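You operate a simulated robot arm through the tools that you are given. There is no shell and no other tool. Be economical: measure what you need, move in short steps, check, and stop when the job is done.

You run a simulated robot arm. Do the job below in one go: nothing can be reset, and whatever is moved stays where it is left.

Task
Stack the tin marked "pears" from the worktop by the door on top of the tin marked "malt". Take the plain dough roll and leave it on the worktop saver. Take the seeded dough roll and put it in the washing-up bowl. Put the grey butter dish on top of the small board. Any order will do.

It is judged by the outcome, as a careful person would: the job done as asked, and still so three seconds after it is handed in. It fails if anything else is knocked over, pushed out of place, dropped, spilled or broken.

Robot
A 7-joint arm with a vacuum gripper on a trunk, on a base that drives. Base frame: it is fixed to the floor where the robot stands at the start and does not move with it; the origin is under the middle of the robot, x ahead of it, y to its left, z up. Readings come in mm, degrees, newtons and seconds.
Its first joint turns from -69.0 to 172.0 degrees. Places, roughly: blue tin, coffee tin, malt tin [500, 0, 1000]; grey butter dish (12x9x5 cm) [300, 1400, 900]; plain dough roll (7x7x4 cm) [500, 1200, 900]; seeded dough roll (7x7x4 cm) [600, 1200, 900]; small board (19x13x4 cm) [-1200, -1600, 900]; washing-up bowl (32x34x18 cm) [-1300, -700, 800]; worktop saver (33x24 cm) [-1240, 1060, 920]. Payload 1.06 kg.
Tool frame: the origin (TCP) lies in the middle of the cups' lips, and z points out of the cups. The gripper has 1 cup of 24 mm across, covering 24 by 24 mm (tool x, y); the bellows give 8 mm. With the vacuum on, a cup seals on a smooth face that it is pressed against (1 to 4 N); it does not hold porous or soft things. The pull reaches 23 N.
Orientation is that of the tool frame in the base frame, as a unit quaternion [w, x, y, z]. With the cups facing straight down, the tool's x points along the base's -x, its y along +y and its z along -z.

Tools
- The arm moves only by the tool step_arm. Its argument "increments" is a list that holds one entry, the list of rows, each a list of 7 numbers: the shift along the base's x, y, z in mm, then the turn, a rotation vector about the base's x, y, z in degrees, then the vacuum: 1 switches it on, 0 off. In form: [[[dx, dy, dz, ax, ay, az, vacuum], ...]]. A call has 1 to 8 rows; each row shifts and turns the commanded pose from where the row before left it. Rows are played at 5 a second. More than 50 mm and 8.6 degrees between two rows, or a gripper value outside its range, and nothing of the call is played. A pose out of reach is approached as far as the arm can. The call stops where the force on the tool passes 40 N (or 10 N more than at its start, if that is more) or the arm is blocked; 0.2 s more then pass. The pull builds up within a second once a cup has sealed. Time passes only in rows, and 0.2 s behind the last, so rows that do not move give it time. It gives the time, the measured TCP pose, the force on the tool (base axes) and the pull of the vacuum at its end, in the units of the frame above (readings bear some noise), with the torque about the TCP (base axes, N m) and any sound that the robot's microphone picked up, and new pictures: "views" is both (left out), scene, wrist or none.
- Cameras (640 x 400 px; columns grow to the right, rows downward): "scene" is now at [179.3, -1, 1266.5]; the picture's right is [0.02, -1.00, 0.00], its down [-0.28, -0.01, -0.96] and it looks along [0.96, 0.02, -0.28] (base axes); focal length 214 px, centre (320, 200). "wrist" rides on the gripper at [78, 19, -96] in the tool frame; the picture's right is [-0.24, 0.97, 0.00], its down [-0.71, -0.17, -0.69] and it looks along [-0.67, -0.16, 0.73] (tool axes); focal length 243 px, centre (320, 200). There is no depth. A picture from a camera that has moved, and an enlarged one, comes with that camera's place and axes in the base frame and with its lens. The place of the scene camera against the robot may be out by one fixed shift of up to 18 mm in any direction.
- raise_lower(by): slides the trunk up (or, below 0, down) by that many mm; the arm and the scene camera ride with it, the base frame stays. It gives what a move gives, with no picture.
- steer(legs): drives the robot by 1 to 6 legs, each [ahead, left, turn to the left] in mm, mm and degrees, along the robot's own axes; the way and the turn of a leg run together, so that a leg with both is an arc; at most 1500 mm and 180 degrees a leg. The arm and the cameras ride along, it lands a little off, and it stops where it bumps. It gives what a move gives, and a new picture of the scene camera.
- aim_head(pan, tilt): turns the head with the scene camera to pan (to the left, within 80 degrees either way) and tilt (down, from -29 to 69), counted from straight ahead of the robot. It gives what a move gives, and a new picture of the scene camera.
- enlarge(camera, box): a new picture of the part [left, top, right, bottom] of that camera's present view, enlarged. It takes no simulated time.
- finish_job(): hands the job in; it is judged then, once.

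Go step by step. Nothing tells you exact positions but the pictures and the camera data: compare them with the known pose of the tool, close in by small moves and look again before you grip or let go. The budget is 165 turns and 260 pictures, counting those below and the enlarged ones. Unless the task says otherwise, let go and move clear before handing in, and close with one line.

The tools are called after "Request:" as a command line: name --argument value ..., lists and objects as JSON in quotes. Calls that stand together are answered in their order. step_arm: Moves the arm, as the interface text tells. Its arguments: {"type":"object","properties":{"increments":{"type":"array"},"views":{"type":"string","enum":["both","scene","wrist","none"]}},"required":["increments"]} The other tools are called the same way: raise_lower (by) slides the trunk up or down; steer (legs) drives the base; aim_head (pan, tilt) turns the head that bears the scene camera; enlarge (camera, box) takes an enlarged picture of a part of a camera's view; finish_job () hands the job in.

At the start:

```text
t: 0.0
tcp_pos: [324.1, -92.0, 1236.6]
tcp_rot: [0.0, 0.0, 1.0, 0.001]
contact_force: [-0.3, -0.8, -0.2]
torque: [0.0, 0.01, 0.0]
pull: 0.0
trunk travel left (down, up): [-400.0, 92.0]
robot x, y, heading: [0.9, 1.3, -0.0]
head pan, tilt: [1.3, 16.5]
```

scene: 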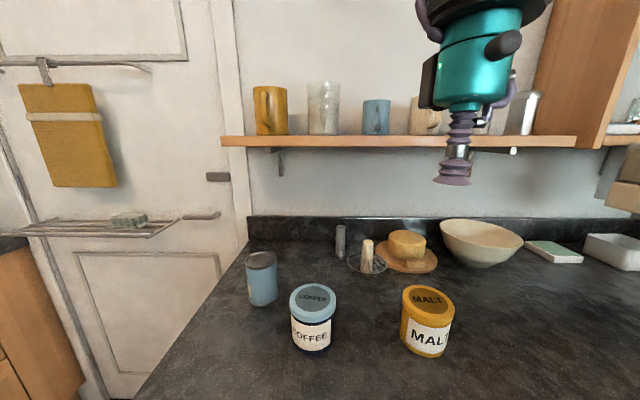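
wrist: 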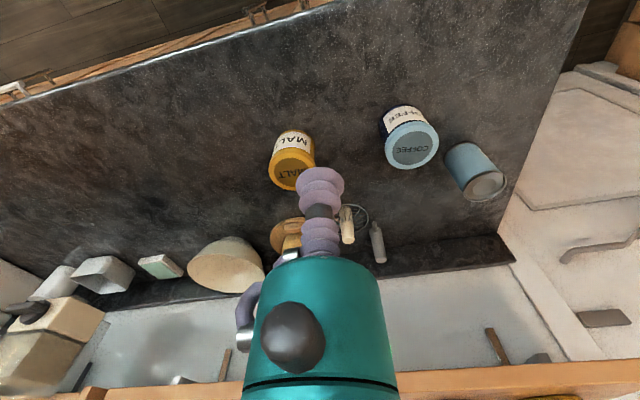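

I see the coffee and malt tins and a blue tin near the door, whose mark I can't see yet. I'll look around first.

Request:
enlarge --camera "scene" --box '[220, 210, 480, 372]'

Request:
aim_head --pan 75 --tilt 20

Request:
aim_head --pan -75 --tilt 20

```text
2.46 times, centred on (350, 291) of scene
camera zoom: at [179.3, -1.0, 1266.5], right [0.02, -1.0, 0.0], down [-0.28, -0.01, -0.96], along [0.96, 0.02, -0.28], focal length 528 px, centre (246, -24)
```

zoom: 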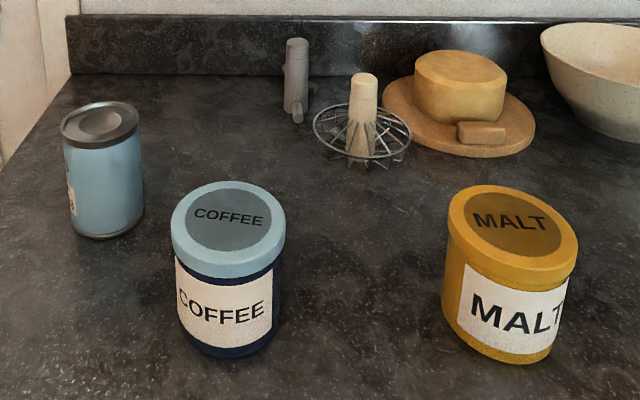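

```text
t: 1.5
tcp_pos: [324.9, -91.1, 1235.2]
tcp_rot: [-0.001, 0.001, 1.0, 0.0]
contact_force: [-0.5, -0.5, -0.9]
torque: [-0.01, -0.01, 0.01]
pull: 0.0
trunk travel left (down, up): [-400.0, 92.0]
robot x, y, heading: [-2.8, 1.7, -0.0]
head pan, tilt: [75.0, 20.0]
camera scene: at [110.1, 86.8, 1260.8], right [0.97, -0.26, 0.0], down [-0.09, -0.33, -0.94], along [0.24, 0.91, -0.34], focal length 214 px, centre (320, 200)
```

scene: 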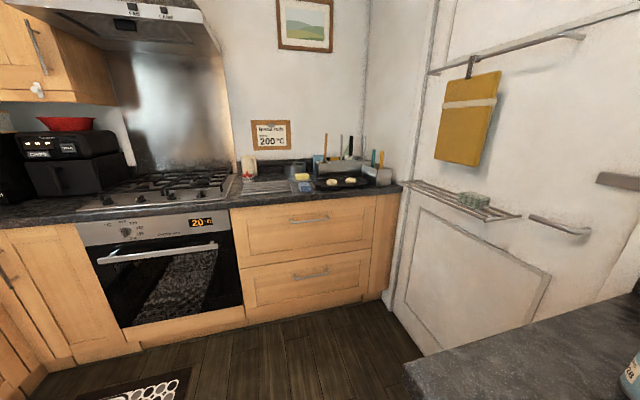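

```text
t: 3.8
tcp_pos: [324.5, -91.9, 1236.8]
tcp_rot: [0.0, 0.001, 1.0, 0.001]
contact_force: [0.2, -1.0, 0.4]
torque: [-0.01, -0.01, -0.04]
pull: 0.0
trunk travel left (down, up): [-400.0, 92.0]
robot x, y, heading: [0.3, -1.1, 0.1]
head pan, tilt: [-75.0, 20.0]
camera scene: at [110.0, -93.0, 1260.8], right [-0.97, -0.26, 0.0], down [-0.09, 0.33, -0.94], along [0.24, -0.91, -0.34], focal length 214 px, centre (320, 200)
```

scene: 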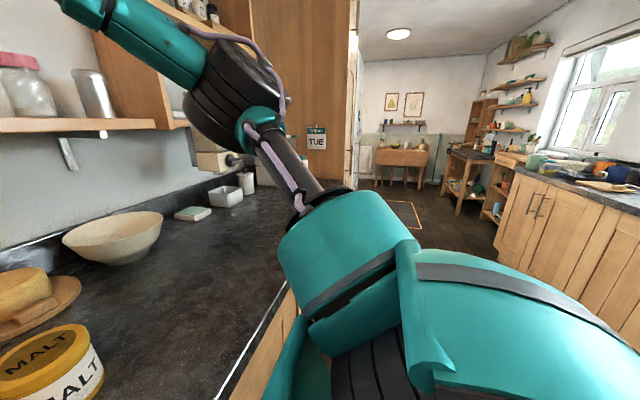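

Blue tin by the door is likely "pears". I'll move the wrist camera sideways above the tins to triangulate and read its label.

Request:
step_arm --increments '[[[0, 45, -10, 0, 0, 0, 0], [0, 45, -10, 0, 0, 0, 0], [0, 45, -10, 0, 0, 0, 0], [0, 45, -10, 0, 0, 0, 0], [0, 0, 0, 0, 0, 0, 0]]]' --views "wrist"

Request:
aim_head --pan 0 --tilt 50

```text
t: 5.0
tcp_pos: [325.9, 87.8, 1197.2]
tcp_rot: [0.0, 0.0, 1.0, 0.001]
contact_force: [0.5, 0.3, 0.0]
torque: [0.01, 0.01, 0.02]
pull: 0.1
trunk travel left (down, up): [-400.0, 92.0]
robot x, y, heading: [1.6, -1.5, -0.1]
head pan, tilt: [-75.0, 20.0]
camera wrist: at [247.9, 107.3, 1293.2], right [0.24, 0.97, 0.0], down [0.71, -0.17, 0.68], along [0.66, -0.16, -0.73], focal length 243 px, centre (320, 200)
```

wrist: 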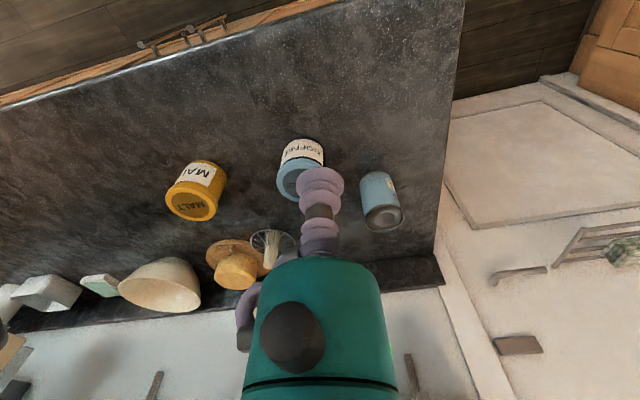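

```text
t: 6.5
tcp_pos: [326.8, 87.8, 1197.0]
tcp_rot: [-0.001, 0.001, 1.0, 0.0]
contact_force: [-0.5, -0.9, -0.2]
torque: [-0.02, 0.0, 0.0]
pull: 0.1
trunk travel left (down, up): [-400.0, 92.0]
robot x, y, heading: [1.4, 3.9, 0.5]
head pan, tilt: [0.0, 50.0]
camera scene: at [162.9, -3.2, 1215.2], right [0.0, -1.0, 0.0], down [-0.77, 0.0, -0.64], along [0.64, 0.0, -0.77], focal length 214 px, centre (320, 200)
```

scene: 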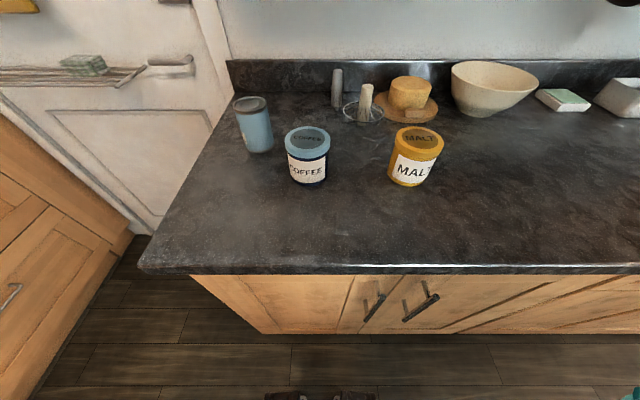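

The malt lid is about (489,-188,975) and the blue tin's lid is about (565,140,1015). I'll look closer at the blue tin.

Request:
enlarge --camera "scene" --box '[210, 70, 370, 170]'

Request:
step_arm --increments '[[[40, 25, -10, 0, 0, 0, 0], [40, 15, -10, 0, 0, 0, 0], [40, 5, -10, 0, 0, 0, 0], [40, 0, -10, 0, 0, 0, 0], [25, 0, -10, 0, 0, 0, 0], [0, 0, 0, 0, 0, 0, 0]]]' --views "both"

```text
4.00 times, centred on (290, 120) of scene
camera zoom: at [162.9, -3.2, 1215.2], right [0.0, -1.0, 0.0], down [-0.77, 0.0, -0.64], along [0.64, 0.0, -0.77], focal length 858 px, centre (440, 520)
```

zoom: 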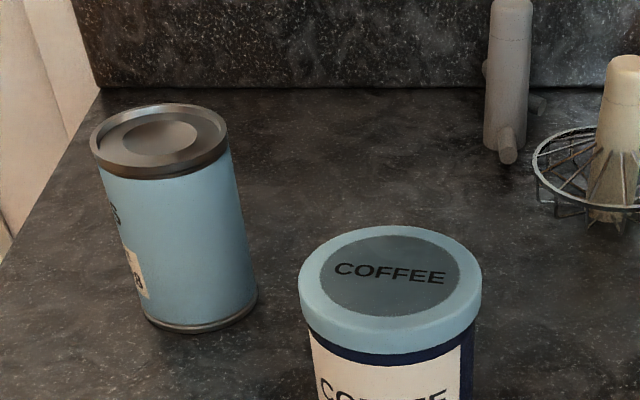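

```text
t: 7.9
tcp_pos: [473.1, 135.3, 1158.1]
tcp_rot: [0.0, 0.001, 1.0, 0.001]
contact_force: [0.4, 1.1, -0.8]
torque: [0.02, 0.0, 0.0]
pull: 0.0
out of reach, approached as far as the arm can: row 4, 5
trunk travel left (down, up): [-400.0, 92.0]
robot x, y, heading: [-0.0, 2.9, -0.1]
head pan, tilt: [0.0, 50.0]
camera scene: at [162.8, -3.1, 1215.2], right [0.0, -1.0, 0.0], down [-0.77, 0.0, -0.64], along [0.64, 0.0, -0.77], focal length 214 px, centre (320, 200)
camera wrist: at [395.6, 154.8, 1254.3], right [0.24, 0.97, 0.0], down [0.71, -0.17, 0.68], along [0.67, -0.16, -0.73], focal length 243 px, centre (320, 200)
```

scene: 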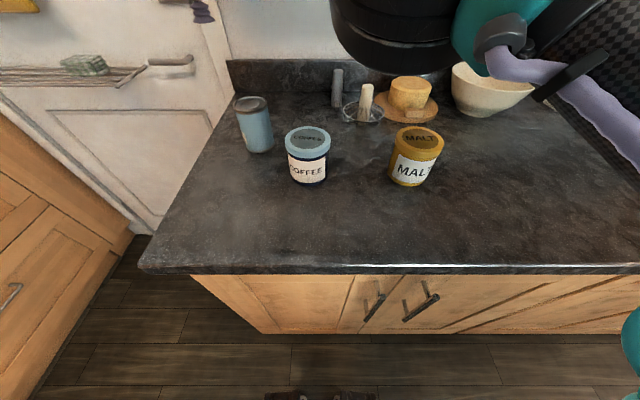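
wrist: 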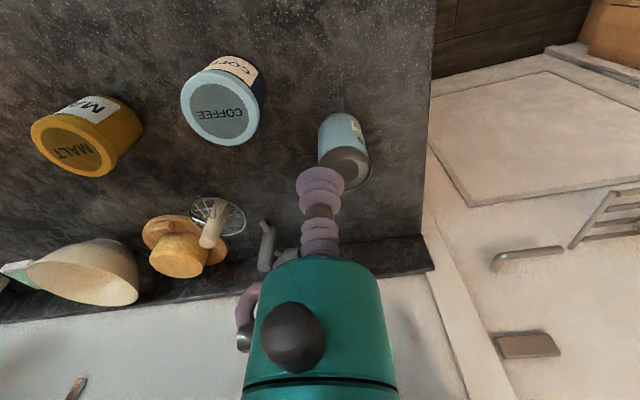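

The label shows a trailing "S", so it fits "pears"; I'll verify from nearer. I raise the trunk for reach at this height and check floor clearance ahead.

Request:
raise_lower --by 85

Request:
aim_head --pan 0 --tilt 69

Request:
enlarge --camera "wrist" --box '[280, 90, 440, 190]'

```text
t: 9.1
tcp_pos: [407.0, 133.4, 1352.4]
tcp_rot: [0.123, 0.0, 0.992, 0.0]
contact_force: [-0.4, -0.7, -0.6]
torque: [-0.03, 0.06, -0.01]
pull: 0.1
trunk travel left (down, up): [-485.0, 7.0]
robot x, y, heading: [5.0, -1.1, 0.2]
head pan, tilt: [0.0, 50.0]
```

```text
t: 9.9
tcp_pos: [404.6, 134.1, 1353.5]
tcp_rot: [0.122, 0.001, 0.993, 0.001]
contact_force: [0.2, -0.3, -0.2]
torque: [0.01, 0.01, 0.03]
pull: 0.1
trunk travel left (down, up): [-485.0, 7.0]
robot x, y, heading: [-1.1, -1.0, 0.2]
head pan, tilt: [0.0, 68.8]
camera scene: at [100.6, -3.5, 1315.1], right [-0.01, -1.0, 0.0], down [-0.74, 0.0, -0.68], along [0.68, 0.0, -0.74], focal length 214 px, centre (320, 200)
```

scene: 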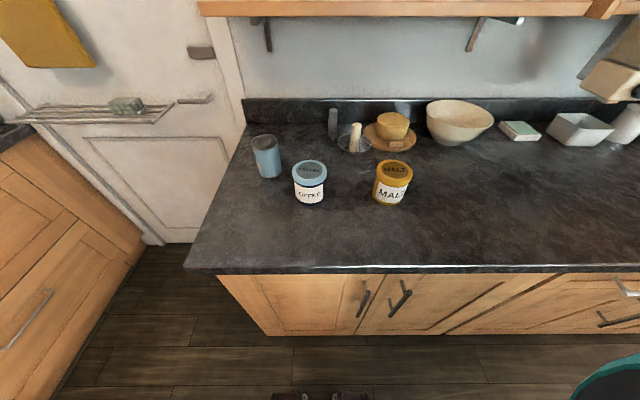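

```text
4.00 times, centred on (360, 140) of wrist
camera zoom: at [305.7, 152.2, 1426.4], right [0.23, 0.97, 0.06], down [0.52, -0.17, 0.84], along [0.82, -0.16, -0.54], focal length 970 px, centre (160, 440)
```

zoom: 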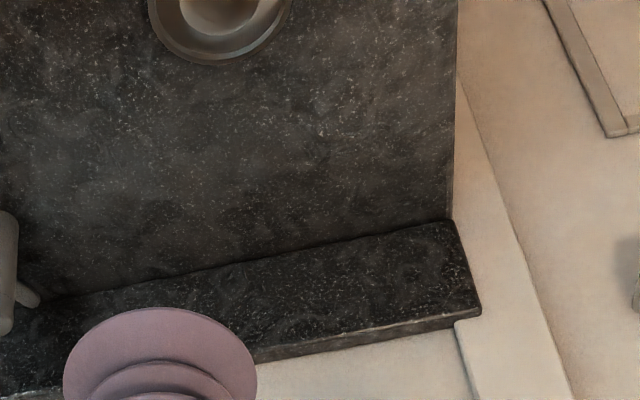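

The tool reads tilted after the trunk rise; I'll check whether that's settled with a null move and a picture.

Request:
step_arm --increments '[[[0, 0, 0, 0, 0, 0, 0], [0, 0, 0, 0, 0, 0, 0]]]' --views "both"

Request:
aim_head --pan 0 --tilt 40

```text
t: 10.5
tcp_pos: [405.4, 133.9, 1352.9]
tcp_rot: [0.123, 0.001, 0.992, 0.0]
contact_force: [-0.2, -0.2, 0.2]
torque: [0.03, 0.02, 0.01]
pull: 0.2
trunk travel left (down, up): [-485.0, 7.0]
robot x, y, heading: [1.9, -1.9, 0.1]
head pan, tilt: [0.0, 68.8]
camera scene: at [100.6, -3.6, 1315.1], right [-0.01, -1.0, 0.0], down [-0.74, 0.0, -0.68], along [0.68, 0.0, -0.74], focal length 214 px, centre (320, 200)
camera wrist: at [305.6, 152.1, 1426.5], right [0.23, 0.97, 0.06], down [0.52, -0.17, 0.84], along [0.82, -0.16, -0.54], focal length 243 px, centre (320, 200)
```

scene: 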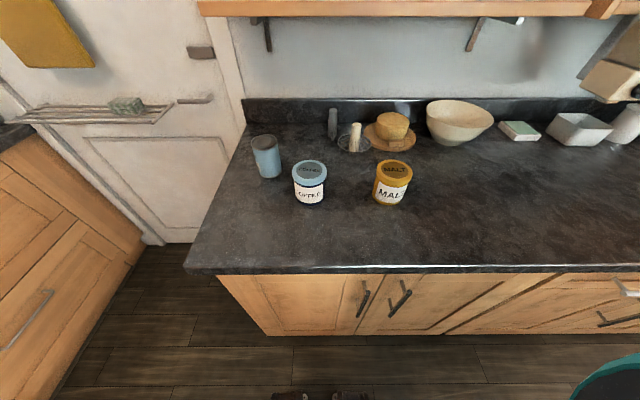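
wrist: 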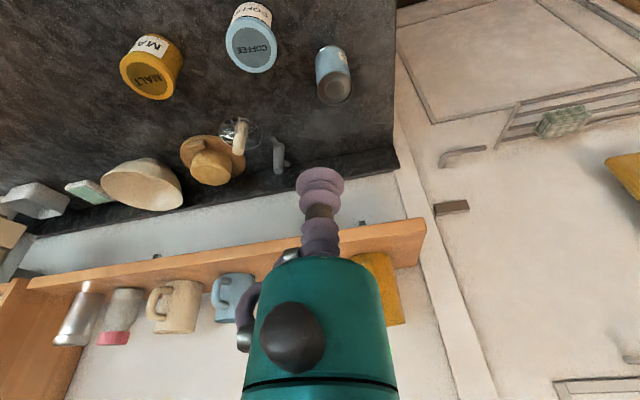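

```text
t: 11.4
tcp_pos: [404.8, 132.9, 1354.0]
tcp_rot: [0.125, 0.001, 0.992, 0.001]
contact_force: [-0.5, -0.3, 0.3]
torque: [0.03, -0.01, 0.03]
pull: 0.0
trunk travel left (down, up): [-485.0, 7.0]
robot x, y, heading: [1.4, 2.5, -0.1]
head pan, tilt: [0.0, 40.0]
camera scene: at [106.1, -3.1, 1325.8], right [0.0, -1.0, 0.0], down [-0.64, 0.0, -0.77], along [0.77, 0.0, -0.64], focal length 214 px, centre (320, 200)
```

scene: 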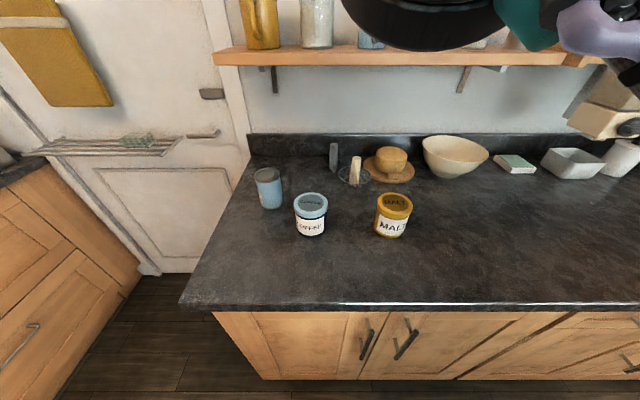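

The trunk leans back as it rises, which doesn't help reach. I'll lower it back and drive 80 mm forward instead (the front of the base looks to be around x≈120, with the counter edge ≈295).

Request:
raise_lower --by -85

Request:
steer --legs '[[80, 0, 0]]'

Request:
step_arm --increments '[[[0, 0, 0, 0, 0, 0, 0]]]' --views "wrist"

```text
t: 12.7
tcp_pos: [406.6, 131.9, 1268.7]
tcp_rot: [0.124, 0.001, 0.992, 0.002]
contact_force: [-0.5, 0.4, -0.5]
torque: [0.01, -0.03, 0.02]
pull: 0.1
trunk travel left (down, up): [-400.0, 92.0]
robot x, y, heading: [-1.1, 1.7, 0.0]
head pan, tilt: [0.0, 40.0]
```

```text
t: 13.7
tcp_pos: [486.1, 133.4, 1268.0]
tcp_rot: [0.124, 0.001, 0.992, 0.001]
contact_force: [0.0, 1.0, -0.3]
torque: [0.0, 0.02, -0.02]
pull: 0.1
trunk travel left (down, up): [-400.0, 92.0]
robot x, y, heading: [77.9, 1.7, 0.0]
head pan, tilt: [0.0, 40.0]
camera scene: at [252.5, -0.9, 1230.9], right [0.03, -1.0, 0.0], down [-0.63, -0.02, -0.78], along [0.78, 0.02, -0.63], focal length 214 px, centre (320, 200)
```

scene: 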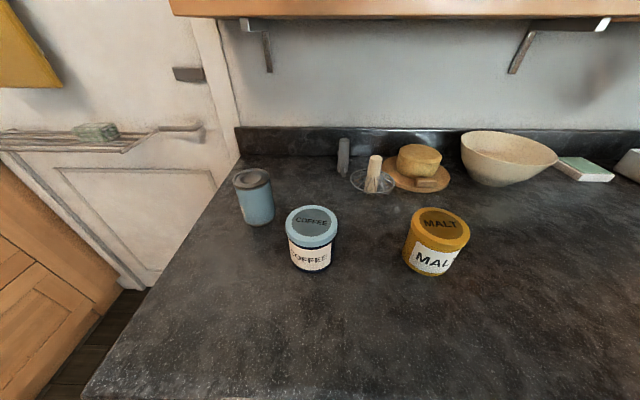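

```text
t: 14.1
tcp_pos: [485.0, 132.1, 1268.7]
tcp_rot: [0.124, 0.002, 0.992, 0.002]
contact_force: [0.1, 0.8, 0.5]
torque: [-0.01, -0.01, 0.02]
pull: 0.0
trunk travel left (down, up): [-400.0, 92.0]
robot x, y, heading: [78.3, 2.7, -0.1]
head pan, tilt: [0.0, 40.0]
camera wrist: at [386.0, 151.5, 1342.2], right [0.23, 0.97, 0.06], down [0.52, -0.18, 0.84], along [0.82, -0.16, -0.54], focal length 243 px, centre (320, 200)
```

wrist: 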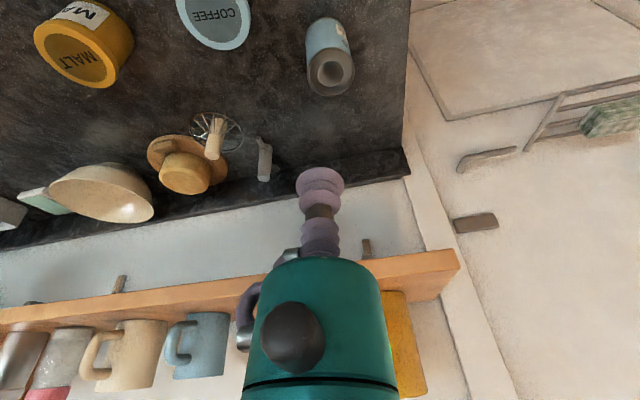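

The trunk rise is vertical; the arm itself was tilted. I straighten the tool (+14.2° about y) and move above the blue tin.

Request:
step_arm --increments '[[[0, 0, -25, 0, 7.1, 0, 0], [0, 0, -25, 0, 7.1, 0, 0], [10, 0, -20, 0, 0, 0, 0], [20, 0, -20, 0, 0, 0, 0], [20, 2, -30, 0, 0, 0, 0], [0, 0, 0, 0, 0, 0, 0]]]' --views "both"

```text
t: 15.5
tcp_pos: [536.6, 133.6, 1149.5]
tcp_rot: [0.001, 0.0, 1.0, 0.0]
contact_force: [0.2, -0.8, -0.6]
torque: [-0.01, -0.04, -0.03]
pull: 0.1
trunk travel left (down, up): [-400.0, 92.0]
robot x, y, heading: [75.0, 0.9, -0.1]
head pan, tilt: [0.0, 40.0]
camera scene: at [250.7, -3.3, 1229.4], right [0.0, -1.0, 0.0], down [-0.64, 0.0, -0.77], along [0.77, 0.0, -0.64], focal length 214 px, centre (320, 200)
camera wrist: at [456.5, 151.9, 1244.9], right [0.24, 0.97, 0.0], down [0.71, -0.17, 0.69], along [0.67, -0.16, -0.73], focal length 243 px, centre (320, 200)
```

scene: 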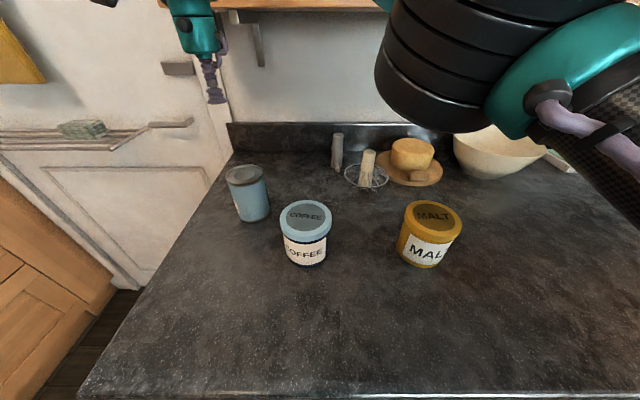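
wrist: 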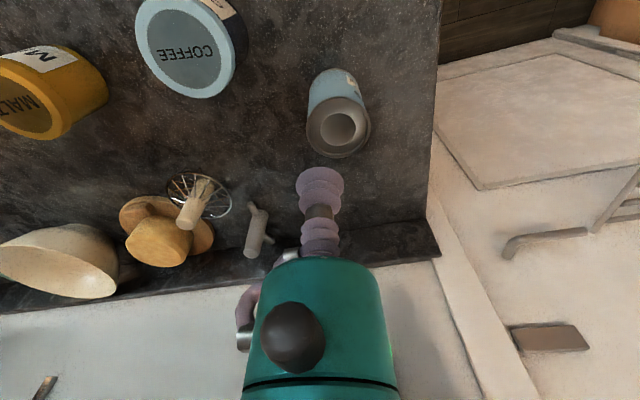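

Lid of the blue tin triangulates to about (581,142,997). I descend to ~30 mm above it and look.

Request:
step_arm --increments '[[[20, 4, -30, 0, 0, 0, 0], [14, 4, -30, 0, 0, 0, 0], [10, 0, -30, 0, 0, 0, 0], [0, 0, -20, 0, 0, 0, 0], [0, 0, 0, 0, 0, 0, 0]]]' --views "both"

```text
t: 16.7
tcp_pos: [577.1, 142.3, 1041.2]
tcp_rot: [0.0, 0.001, 1.0, 0.001]
contact_force: [0.0, 0.4, 0.5]
torque: [0.0, 0.03, 0.0]
pull: 0.0
trunk travel left (down, up): [-400.0, 92.0]
robot x, y, heading: [79.4, 2.9, -0.2]
head pan, tilt: [0.0, 40.0]
camera scene: at [250.8, -3.2, 1229.4], right [0.0, -1.0, 0.0], down [-0.64, 0.0, -0.77], along [0.77, 0.0, -0.64], focal length 214 px, centre (320, 200)
camera wrist: at [498.0, 160.7, 1135.4], right [0.24, 0.97, 0.0], down [0.71, -0.17, 0.69], along [0.67, -0.16, -0.73], focal length 243 px, centre (320, 200)
```

scene: 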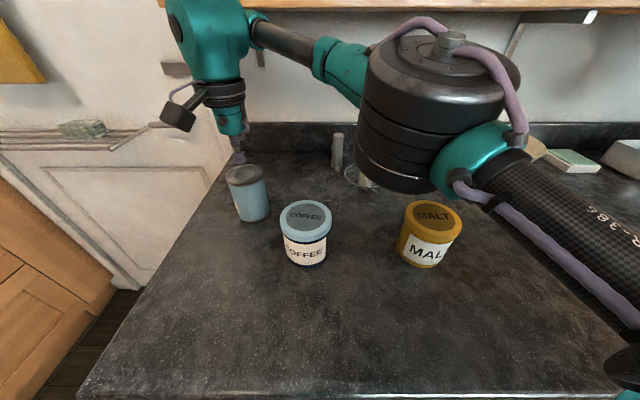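
wrist: 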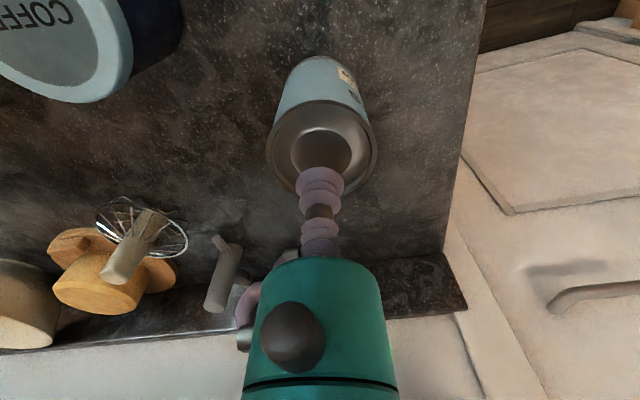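

Aligned over the lid. Descending with vacuum on in small final steps.

Request:
step_arm --increments '[[[3, 0, -20, 0, 0, 0, 0], [0, 0, -14, 0, 0, 0, 1], [0, 0, -4, 0, 0, 0, 1], [0, 0, -3, 0, 0, 0, 1]]]' --views "wrist"

```text
t: 17.7
tcp_pos: [582.0, 142.2, 1000.6]
tcp_rot: [0.002, 0.003, 1.0, 0.002]
contact_force: [9.0, -1.7, 30.1]
torque: [-0.05, 0.11, 0.09]
pull: 22.4
trunk travel left (down, up): [-400.0, 92.0]
robot x, y, heading: [80.1, -1.1, 0.1]
head pan, tilt: [0.0, 40.0]
camera wrist: at [502.5, 160.5, 1096.3], right [0.24, 0.97, 0.01], down [0.7, -0.18, 0.69], along [0.67, -0.16, -0.73], focal length 243 px, centre (320, 200)
```

wrist: 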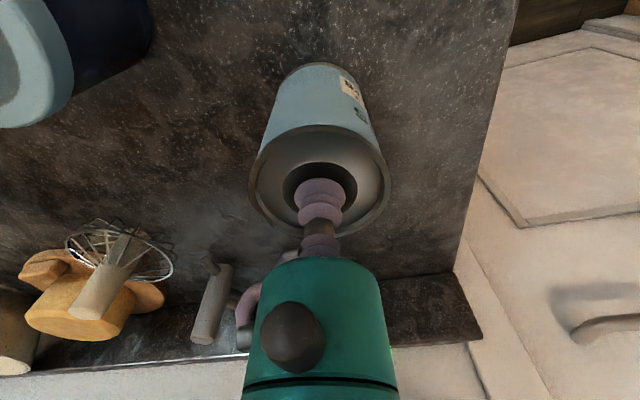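

Sealed with full pull. I ease up and lift slowly, then read the label.

Request:
step_arm --increments '[[[0, 0, 4, 0, 0, 0, 1], [0, 0, 6, 0, 0, 0, 1], [0, 0, 15, 0, 0, 0, 1], [0, 0, 20, 0, 0, 0, 1], [0, 0, 20, 0, 0, 0, 1], [-10, 0, 20, 0, 0, 0, 1], [-15, 0, 20, 0, 0, 0, 1], [0, 0, 0, 0, 0, 0, 1]]]' --views "both"

Request:
enlarge --camera "wrist" --box '[240, 40, 400, 140]'

```text
t: 19.5
tcp_pos: [558.1, 143.8, 1104.9]
tcp_rot: [0.001, 0.002, 1.0, 0.001]
contact_force: [-0.3, 0.5, -4.1]
torque: [0.05, -0.01, -0.04]
pull: 23.3
trunk travel left (down, up): [-400.0, 92.0]
robot x, y, heading: [78.2, -0.8, 0.3]
head pan, tilt: [0.0, 40.0]
camera scene: at [251.2, -3.1, 1229.3], right [0.0, -1.0, 0.0], down [-0.64, 0.0, -0.77], along [0.77, 0.0, -0.64], focal length 214 px, centre (320, 200)
camera wrist: at [479.0, 161.9, 1199.2], right [0.24, 0.97, 0.0], down [0.71, -0.17, 0.69], along [0.67, -0.16, -0.73], focal length 243 px, centre (320, 200)
```

scene: 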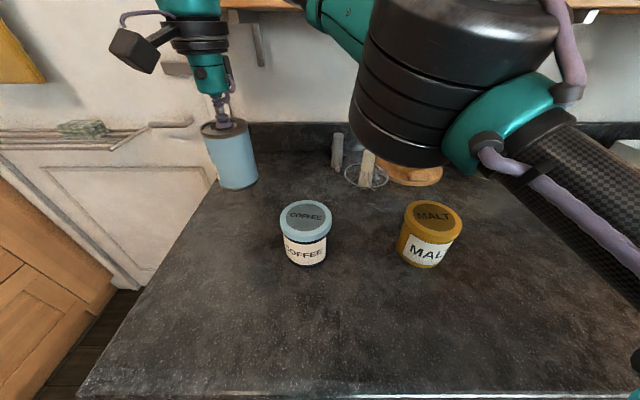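
wrist: 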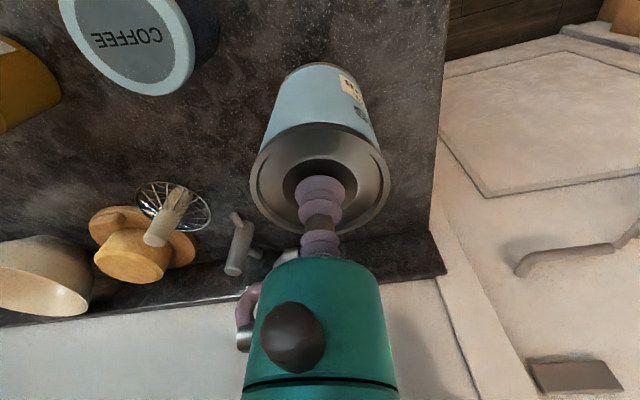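

```text
4.00 times, centred on (320, 90) of wrist
camera zoom: at [479.0, 161.9, 1199.2], right [0.24, 0.97, 0.0], down [0.71, -0.17, 0.69], along [0.67, -0.16, -0.73], focal length 970 px, centre (320, 640)
```

zoom: 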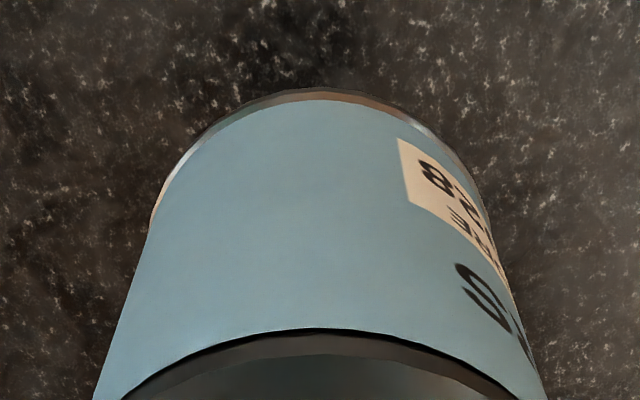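

The tin is held well and the label ends in "S". I'll yaw it to face the scene camera to be sure it says "pears".

Request:
step_arm --increments '[[[-10, 0, 10, 0, 0, 8.5, 1], [-10, 0, 5, 0, 0, 8.5, 1], [0, 0, 5, 0, 0, 8.5, 1], [0, 0, 0, 0, 0, 8.5, 1], [0, 0, 0, 0, 0, 8.5, 1], [0, 0, 0, 0, 0, 8.5, 1], [0, 0, 0, 0, 0, 8.5, 1], [0, 0, 0, 0, 0, 0, 1]]]' --views "none"

Request:
enlarge --camera "scene" --box '[140, 80, 300, 180]'

```text
t: 21.3
tcp_pos: [534.2, 129.0, 1116.2]
tcp_rot: [0.001, -0.404, 0.915, 0.003]
contact_force: [0.2, -0.7, -3.2]
torque: [-0.03, 0.0, 0.03]
pull: 22.8
out of reach, approached as far as the arm can: row 6, 7
trunk travel left (down, up): [-400.0, 92.0]
robot x, y, heading: [79.2, -0.5, -0.2]
head pan, tilt: [0.0, 40.0]
```

```text
4.00 times, centred on (220, 130) of scene
camera zoom: at [251.1, -3.3, 1229.4], right [0.0, -1.0, 0.0], down [-0.64, 0.0, -0.77], along [0.77, 0.0, -0.64], focal length 858 px, centre (720, 480)
```

zoom: 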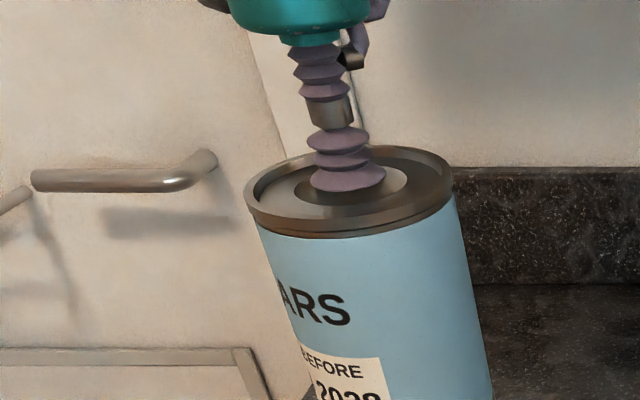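

It reads "…ARS": pears confirmed. I turn back and carry it toward the malt tin, staying above the coffee tin.

Request:
step_arm --increments '[[[-15, 0, 5, 0, 0, -8.5, 1], [-20, -10, 10, 0, 0, -8.5, 1], [-20, -20, 5, 0, 0, -8.5, 1], [-10, -30, 0, 0, 0, -8.5, 1], [0, -35, 0, 0, 0, -8.5, 1], [0, -35, 0, 0, 0, -5.2, 1], [0, -30, 0, 0, 0, 0, 1], [0, 0, 0, 0, 0, 0, 1]]]' --views "both"

```text
t: 23.1
tcp_pos: [470.2, -28.9, 1136.2]
tcp_rot: [0.001, 0.002, 1.0, 0.002]
contact_force: [0.6, -0.1, -3.8]
torque: [0.0, -0.01, 0.01]
pull: 22.8
trunk travel left (down, up): [-400.0, 92.0]
robot x, y, heading: [79.3, -1.8, -0.3]
head pan, tilt: [0.0, 40.0]
camera scene: at [251.0, -3.1, 1229.4], right [0.0, -1.0, 0.0], down [-0.64, 0.0, -0.77], along [0.77, 0.0, -0.64], focal length 214 px, centre (320, 200)
camera wrist: at [391.5, -10.8, 1232.3], right [0.24, 0.97, 0.0], down [0.71, -0.18, 0.69], along [0.67, -0.16, -0.73], focal length 243 px, centre (320, 200)
```

scene: 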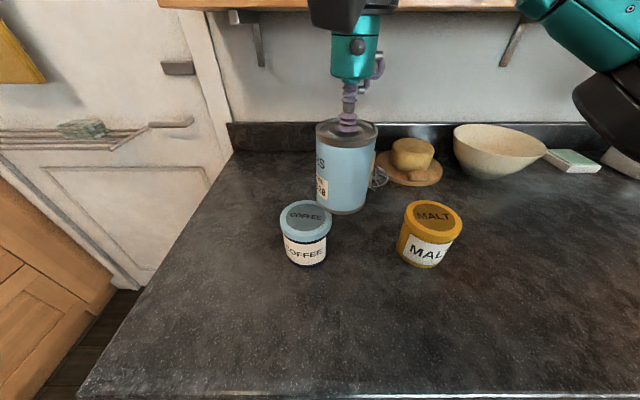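
wrist: 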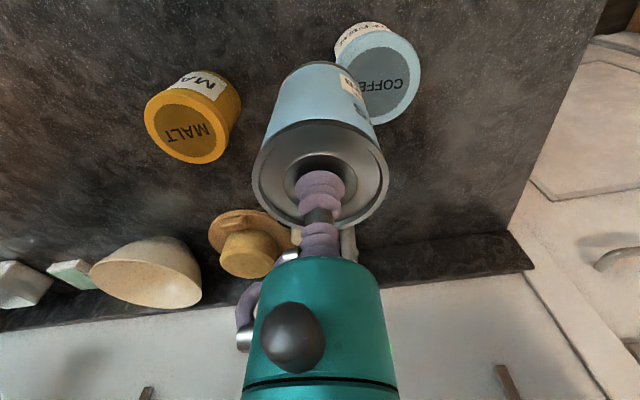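

Malt lid now triangulates to about (481,-183,988). I carry the tin over it, still high, and compare in the scene picture.

Request:
step_arm --increments '[[[0, -40, 0, 0, 0, 0, 1], [3, -40, 0, 0, 0, 0, 1], [4, -40, 0, 0, 0, 0, 1], [4, -34, 0, 0, 0, 0, 1], [0, 0, 0, 0, 0, 0, 1], [0, 0, 0, 0, 0, 0, 1]]]' --views "both"

Request:
enlarge --camera "scene" --box '[340, 100, 532, 280]'

```text
t: 24.5
tcp_pos: [477.6, -185.2, 1136.5]
tcp_rot: [0.002, 0.001, 1.0, 0.001]
contact_force: [0.3, 0.7, -3.3]
torque: [0.0, -0.02, -0.02]
pull: 23.5
trunk travel left (down, up): [-400.0, 92.0]
robot x, y, heading: [77.7, 2.0, 0.1]
head pan, tilt: [0.0, 40.0]
camera scene: at [251.0, -3.4, 1229.4], right [0.0, -1.0, 0.0], down [-0.64, 0.0, -0.77], along [0.77, 0.0, -0.64], focal length 214 px, centre (320, 200)
camera wrist: at [398.8, -166.7, 1231.7], right [0.24, 0.97, 0.0], down [0.71, -0.18, 0.69], along [0.67, -0.16, -0.73], focal length 243 px, centre (320, 200)
```

scene: 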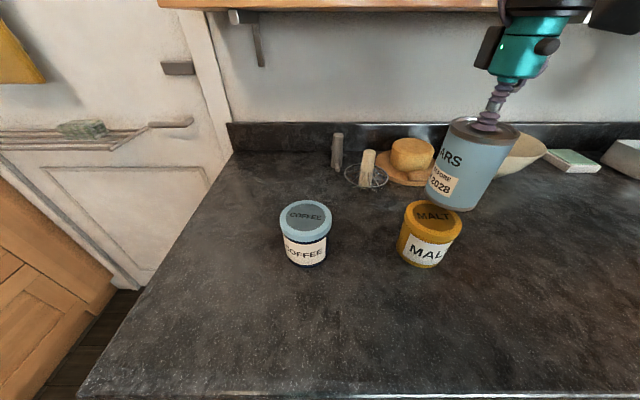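
wrist: 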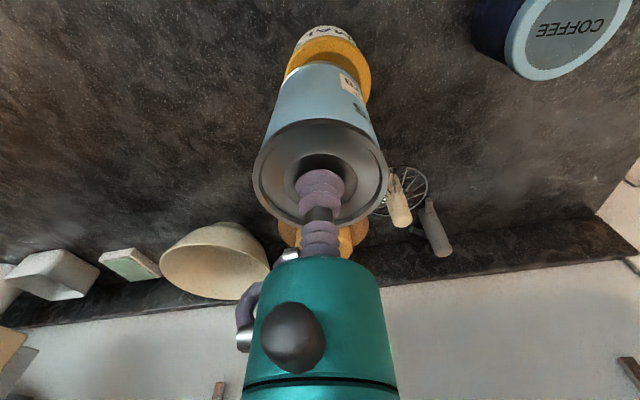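

```text
2.22 times, centred on (436, 190) of scene
camera zoom: at [251.0, -3.4, 1229.4], right [0.0, -1.0, 0.0], down [-0.64, 0.0, -0.77], along [0.77, 0.0, -0.64], focal length 477 px, centre (62, 222)
```

zoom: 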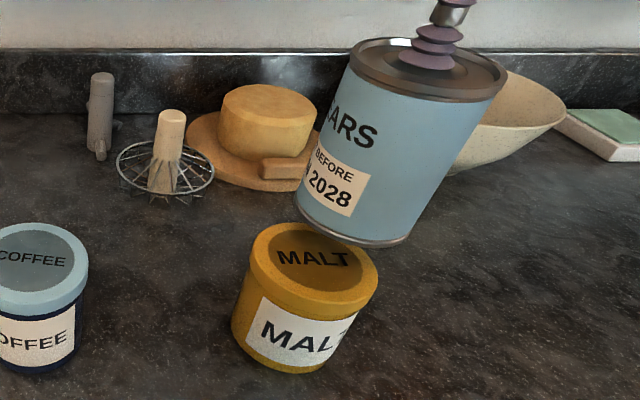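

Both views suggest the malt tin is ~9 mm further to +y than the held tin's axis. Enlarging the wrist view to check fore-aft.

Request:
enlarge --camera "wrist" --box '[240, 10, 400, 110]'

```text
4.00 times, centred on (320, 60) of wrist
camera zoom: at [398.8, -166.7, 1231.7], right [0.24, 0.97, 0.0], down [0.71, -0.18, 0.69], along [0.67, -0.16, -0.73], focal length 970 px, centre (320, 760)
```

zoom: 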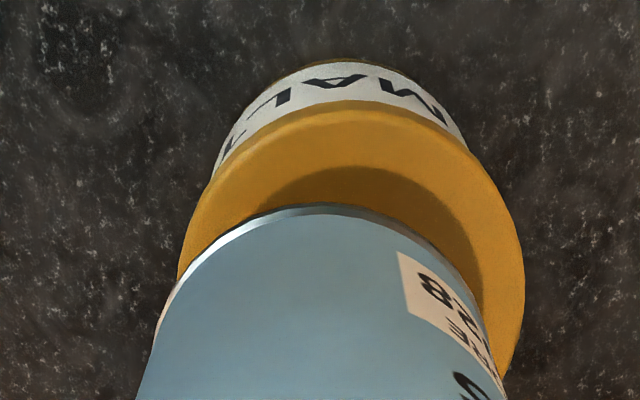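

Malt centre ≈ (475,-174). Correcting and lowering to just above.

Request:
step_arm --increments '[[[-3, 6, 0, 0, 0, 0, 1], [0, 5, 0, 0, 0, 0, 1], [0, 0, -12, 0, 0, 0, 1], [0, 0, -12, 0, 0, 0, 1], [0, 0, -6, 0, 0, 0, 1], [0, 0, 0, 0, 0, 0, 1]]]' --views "both"

Request:
enlarge --camera "scene" --box '[360, 130, 520, 280]'

```text
t: 25.9
tcp_pos: [477.4, -173.2, 1106.3]
tcp_rot: [0.001, 0.001, 1.0, 0.002]
contact_force: [-0.4, 0.0, -3.0]
torque: [-0.01, -0.01, -0.01]
pull: 23.1
trunk travel left (down, up): [-400.0, 92.0]
robot x, y, heading: [79.8, 1.8, -0.2]
head pan, tilt: [0.0, 40.0]
camera scene: at [251.0, -3.3, 1229.4], right [0.0, -1.0, 0.0], down [-0.64, 0.0, -0.77], along [0.77, 0.0, -0.64], focal length 214 px, centre (320, 200)
camera wrist: at [398.1, -154.6, 1201.1], right [0.24, 0.97, 0.0], down [0.7, -0.18, 0.69], along [0.67, -0.16, -0.73], focal length 243 px, centre (320, 200)
```

scene: 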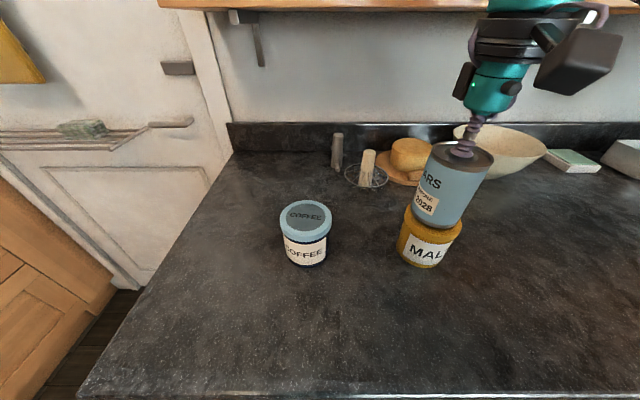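
wrist: 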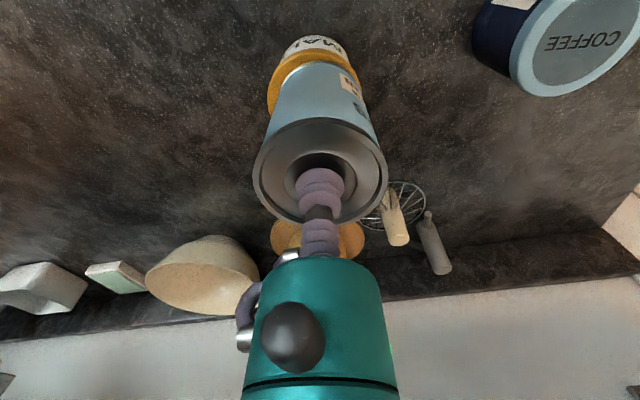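

```text
2.67 times, centred on (440, 205) of scene
camera zoom: at [251.0, -3.3, 1229.4], right [0.0, -1.0, 0.0], down [-0.64, 0.0, -0.77], along [0.77, 0.0, -0.64], focal length 572 px, centre (0, 187)
```

zoom: 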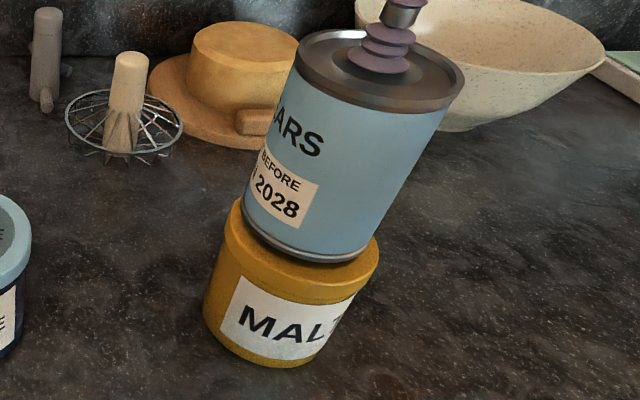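

Well centred. Small nudge and lowering gently, watching force.

Request:
step_arm --increments '[[[0, -2, -6, 0, 0, 0, 1], [0, 0, -5, 0, 0, 0, 1], [0, 0, -3, 0, 0, 0, 1], [0, 0, 0, 0, 0, 0, 1]]]' --views "none"

Request:
step_arm --increments '[[[0, 0, -2, 0, 0, 0, 1], [0, 0, -2, 0, 0, 0, 1], [0, 0, 0, 0, 0, 0, 1]]]' --views "scene"

```text
t: 26.9
tcp_pos: [478.3, -173.9, 1093.3]
tcp_rot: [0.003, 0.001, 1.0, 0.002]
contact_force: [3.3, -1.8, 16.7]
torque: [-0.03, 0.04, 0.02]
pull: 23.2
trunk travel left (down, up): [-400.0, 92.0]
robot x, y, heading: [82.1, 1.7, -0.0]
head pan, tilt: [0.0, 40.0]
```

```text
t: 27.7
tcp_pos: [477.8, -176.3, 1087.6]
tcp_rot: [0.003, 0.001, 1.0, 0.002]
contact_force: [2.2, 2.9, 17.7]
torque: [0.02, 0.06, 0.02]
pull: 22.6
trunk travel left (down, up): [-400.0, 92.0]
robot x, y, heading: [82.3, 0.7, 0.1]
head pan, tilt: [0.0, 40.0]
camera scene: at [250.3, -2.4, 1229.5], right [0.0, -1.0, 0.0], down [-0.64, 0.0, -0.77], along [0.77, 0.0, -0.64], focal length 214 px, centre (320, 200)
```

scene: 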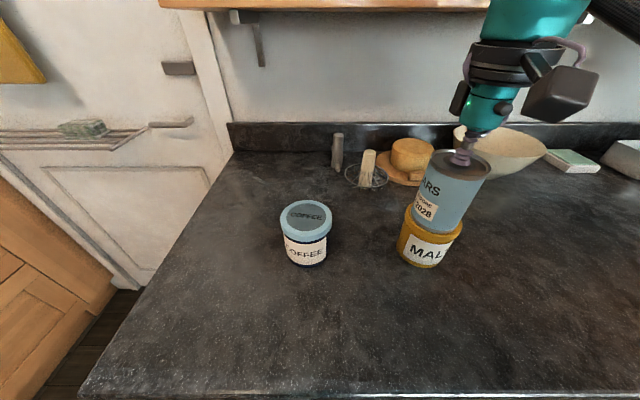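

In contact and seated. Releasing: vacuum off while easing up, then rising straight.

Request:
step_arm --increments '[[[0, 0, 2, 0, 0, 0, 0], [0, 0, 0, 0, 0, 0, 0], [0, 0, 0, 0, 0, 0, 0], [0, 0, 3, 0, 0, 0, 0], [0, 0, 0, 0, 0, 0, 0]]]' --views "none"

Request:
step_arm --increments '[[[0, 0, 5, 0, 0, 0, 0], [0, 0, 10, 0, 0, 0, 0], [0, 0, 20, 0, 0, 0, 0], [0, 0, 20, 0, 0, 0, 0], [-20, 0, 20, 0, 0, 0, 0]]]' --views "both"

Request:
enlarge --camera "scene" --box '[360, 130, 520, 280]'

```text
t: 28.9
tcp_pos: [477.7, -176.8, 1093.1]
tcp_rot: [0.002, 0.002, 1.0, 0.001]
contact_force: [-0.5, 0.0, 2.0]
torque: [0.0, -0.02, -0.02]
pull: 0.1
trunk travel left (down, up): [-400.0, 92.0]
robot x, y, heading: [80.0, 2.1, -0.1]
head pan, tilt: [0.0, 40.0]
```

```text
t: 30.1
tcp_pos: [456.3, -177.0, 1166.2]
tcp_rot: [0.001, 0.002, 1.0, 0.002]
contact_force: [0.3, 0.7, -0.1]
torque: [0.01, -0.05, 0.0]
pull: 0.1
trunk travel left (down, up): [-400.0, 92.0]
robot x, y, heading: [81.2, -0.6, -0.1]
head pan, tilt: [0.0, 40.0]
camera scene: at [250.4, -3.2, 1229.5], right [0.0, -1.0, 0.0], down [-0.64, 0.0, -0.77], along [0.77, 0.0, -0.64], focal length 214 px, centre (320, 200)
camera wrist: at [376.6, -158.1, 1262.4], right [0.24, 0.97, 0.0], down [0.7, -0.18, 0.69], along [0.67, -0.16, -0.73], focal length 243 px, centre (320, 200)
```

scene: 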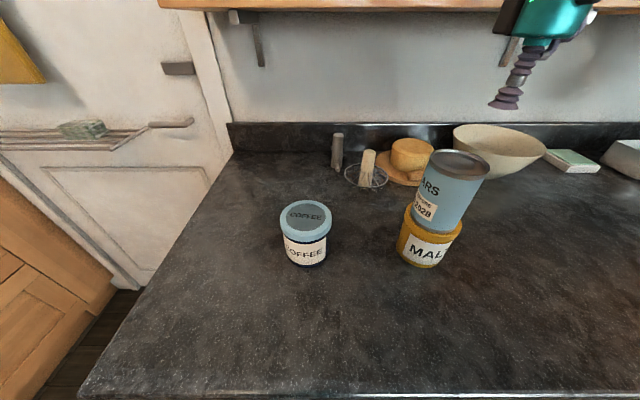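
wrist: 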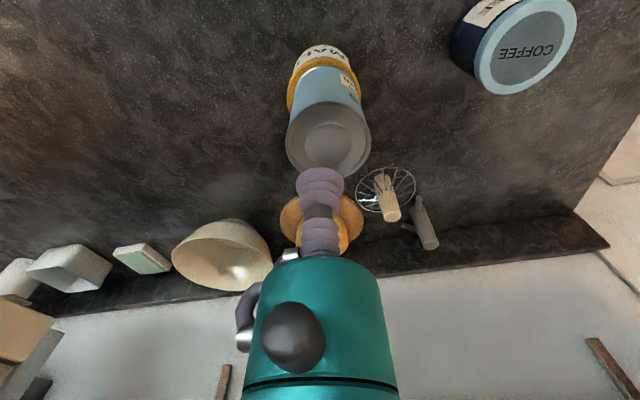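

```text
2.67 times, centred on (440, 205) of scene
camera zoom: at [250.4, -3.2, 1229.5], right [0.0, -1.0, 0.0], down [-0.64, 0.0, -0.77], along [0.77, 0.0, -0.64], focal length 572 px, centre (0, 187)
```

zoom: 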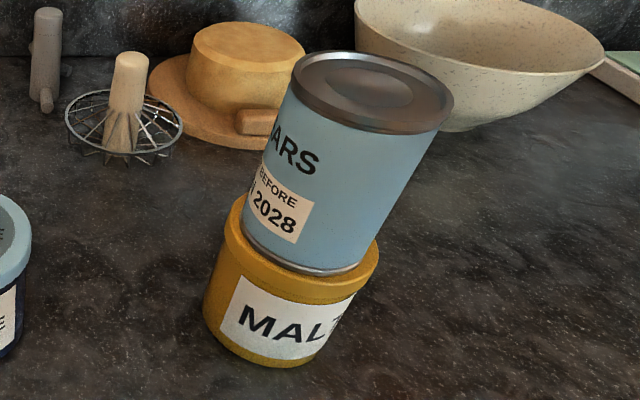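

Stack is sound. Next I back off from the counter, turn left toward the stove-side worktop and look.

Request:
step_arm --increments '[[[-30, 10, 20, 0, 0, 0, 0], [-40, 20, 20, 0, 0, 0, 0], [-30, 30, 20, 0, 0, 0, 0], [0, 40, 0, 0, 0, 0, 0]]]' --views "none"

Request:
steer --legs '[[-200, 0, 0], [0, 0, 90], [350, 0, 0]]'

```text
t: 31.1
tcp_pos: [360.7, -90.0, 1228.2]
tcp_rot: [-0.001, -0.005, 1.0, -0.001]
contact_force: [3.9, -19.3, -3.2]
torque: [1.94, 0.12, 1.72]
pull: 0.1
trunk travel left (down, up): [-400.0, 92.0]
robot x, y, heading: [80.1, 3.0, 0.1]
head pan, tilt: [0.0, 40.0]
stopped in row 4: the force on the tool passed its limit (the readings are from after the stop); the commanded pose is now the measured one
```

```text
t: 38.4
tcp_pos: [-23.6, 628.0, 1229.7]
tcp_rot: [-0.002, -0.704, 0.71, -0.001]
contact_force: [21.9, 1.7, -0.9]
torque: [-0.11, 2.27, 2.02]
pull: 0.1
trunk travel left (down, up): [-400.0, 92.0]
robot x, y, heading: [-112.5, 348.7, 89.4]
head pan, tilt: [0.0, 40.0]
camera scene: at [-105.4, 505.0, 1229.6], right [1.0, 0.02, 0.0], down [0.02, -0.64, -0.77], along [-0.02, 0.77, -0.64], focal length 214 px, centre (320, 200)
```

scene: 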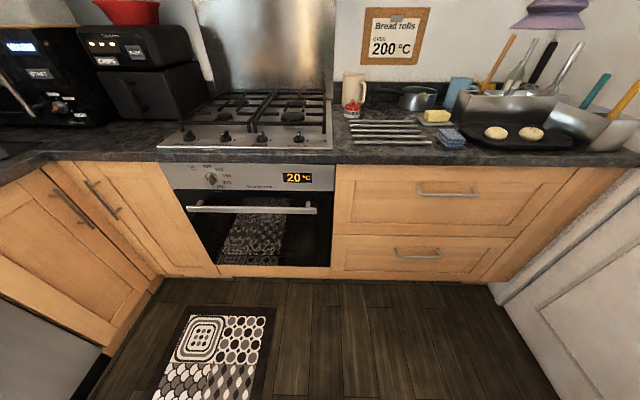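

The gripper brushed the robot's own head; I move it clear to the right and study the worktop.

Request:
step_arm --increments '[[[30, 10, 0, 0, 0, 0, 0], [40, 20, 0, 0, 0, 0, 0], [40, 20, 0, 0, 0, 0, 0], [0, 0, 0, 0, 0, 0, 0]]]' --views "none"

Request:
enlarge --camera "scene" --box '[330, 30, 640, 170]'

```text
t: 39.4
tcp_pos: [87.2, 677.5, 1226.5]
tcp_rot: [-0.002, -0.705, 0.709, 0.001]
contact_force: [-0.4, -0.1, -0.5]
torque: [0.01, 0.01, 0.01]
pull: 0.1
trunk travel left (down, up): [-400.0, 92.0]
robot x, y, heading: [-119.5, 346.0, 89.2]
head pan, tilt: [0.0, 40.0]
```

```text
2.06 times, centred on (485, 100) of scene
camera zoom: at [-102.5, 504.4, 1229.4], right [1.0, -0.01, 0.0], down [-0.01, -0.64, -0.77], along [0.01, 0.77, -0.64], focal length 443 px, centre (-21, 406)
```

zoom: 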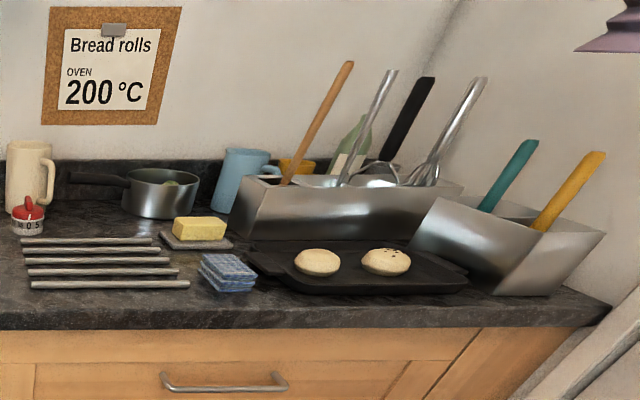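

Rolls sit on a black tray near (520,1240) and (640,1240); the butter on a grey dish near (370,1400). I drive up to face them, going ahead first and then sideways.

Request:
steer --legs '[[430, 0, 0.8], [0, -510, 0]]'

Request:
step_arm --increments '[[[0, 0, 0, 0, 0, 0, 0]]]' --views "wrist"

```text
t: 44.6
tcp_pos: [589.7, 1110.3, 1225.7]
tcp_rot: [0.001, 0.707, -0.707, 0.0]
contact_force: [-0.1, 0.5, 0.1]
torque: [0.03, -0.02, 0.02]
pull: 0.1
trunk travel left (down, up): [-400.0, 92.0]
robot x, y, heading: [388.2, 780.6, 89.7]
head pan, tilt: [0.0, 40.0]
camera scene: at [402.2, 935.2, 1229.4], right [1.0, -0.01, 0.0], down [-0.01, -0.64, -0.77], along [0.01, 0.77, -0.64], focal length 214 px, centre (320, 200)
```

scene: 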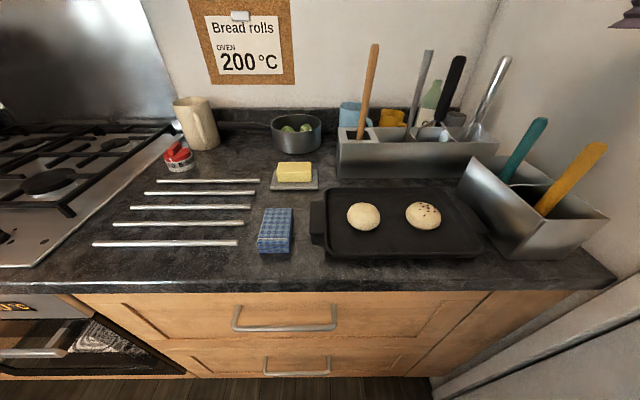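

```text
t: 45.0
tcp_pos: [589.9, 1109.9, 1226.5]
tcp_rot: [-0.001, -0.707, 0.708, 0.0]
contact_force: [-0.2, -0.4, -0.1]
torque: [-0.03, 0.01, 0.02]
pull: 0.1
trunk travel left (down, up): [-400.0, 92.0]
robot x, y, heading: [388.5, 777.0, 89.3]
head pan, tilt: [0.0, 40.0]
camera wrist: at [570.4, 1031.3, 1322.5], right [-0.97, 0.23, 0.0], down [0.17, 0.71, 0.68], along [0.16, 0.66, -0.73], focal length 243 px, centre (320, 200)
```

wrist: 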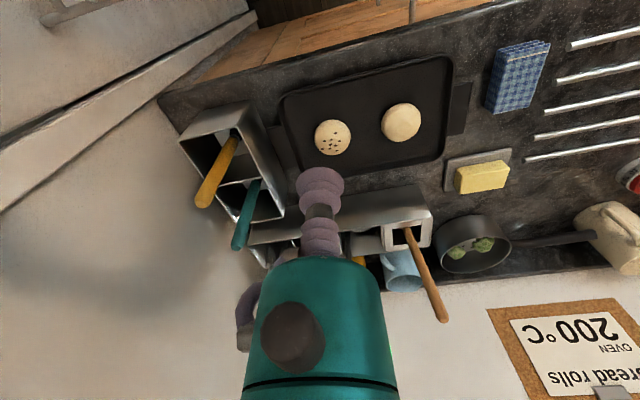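

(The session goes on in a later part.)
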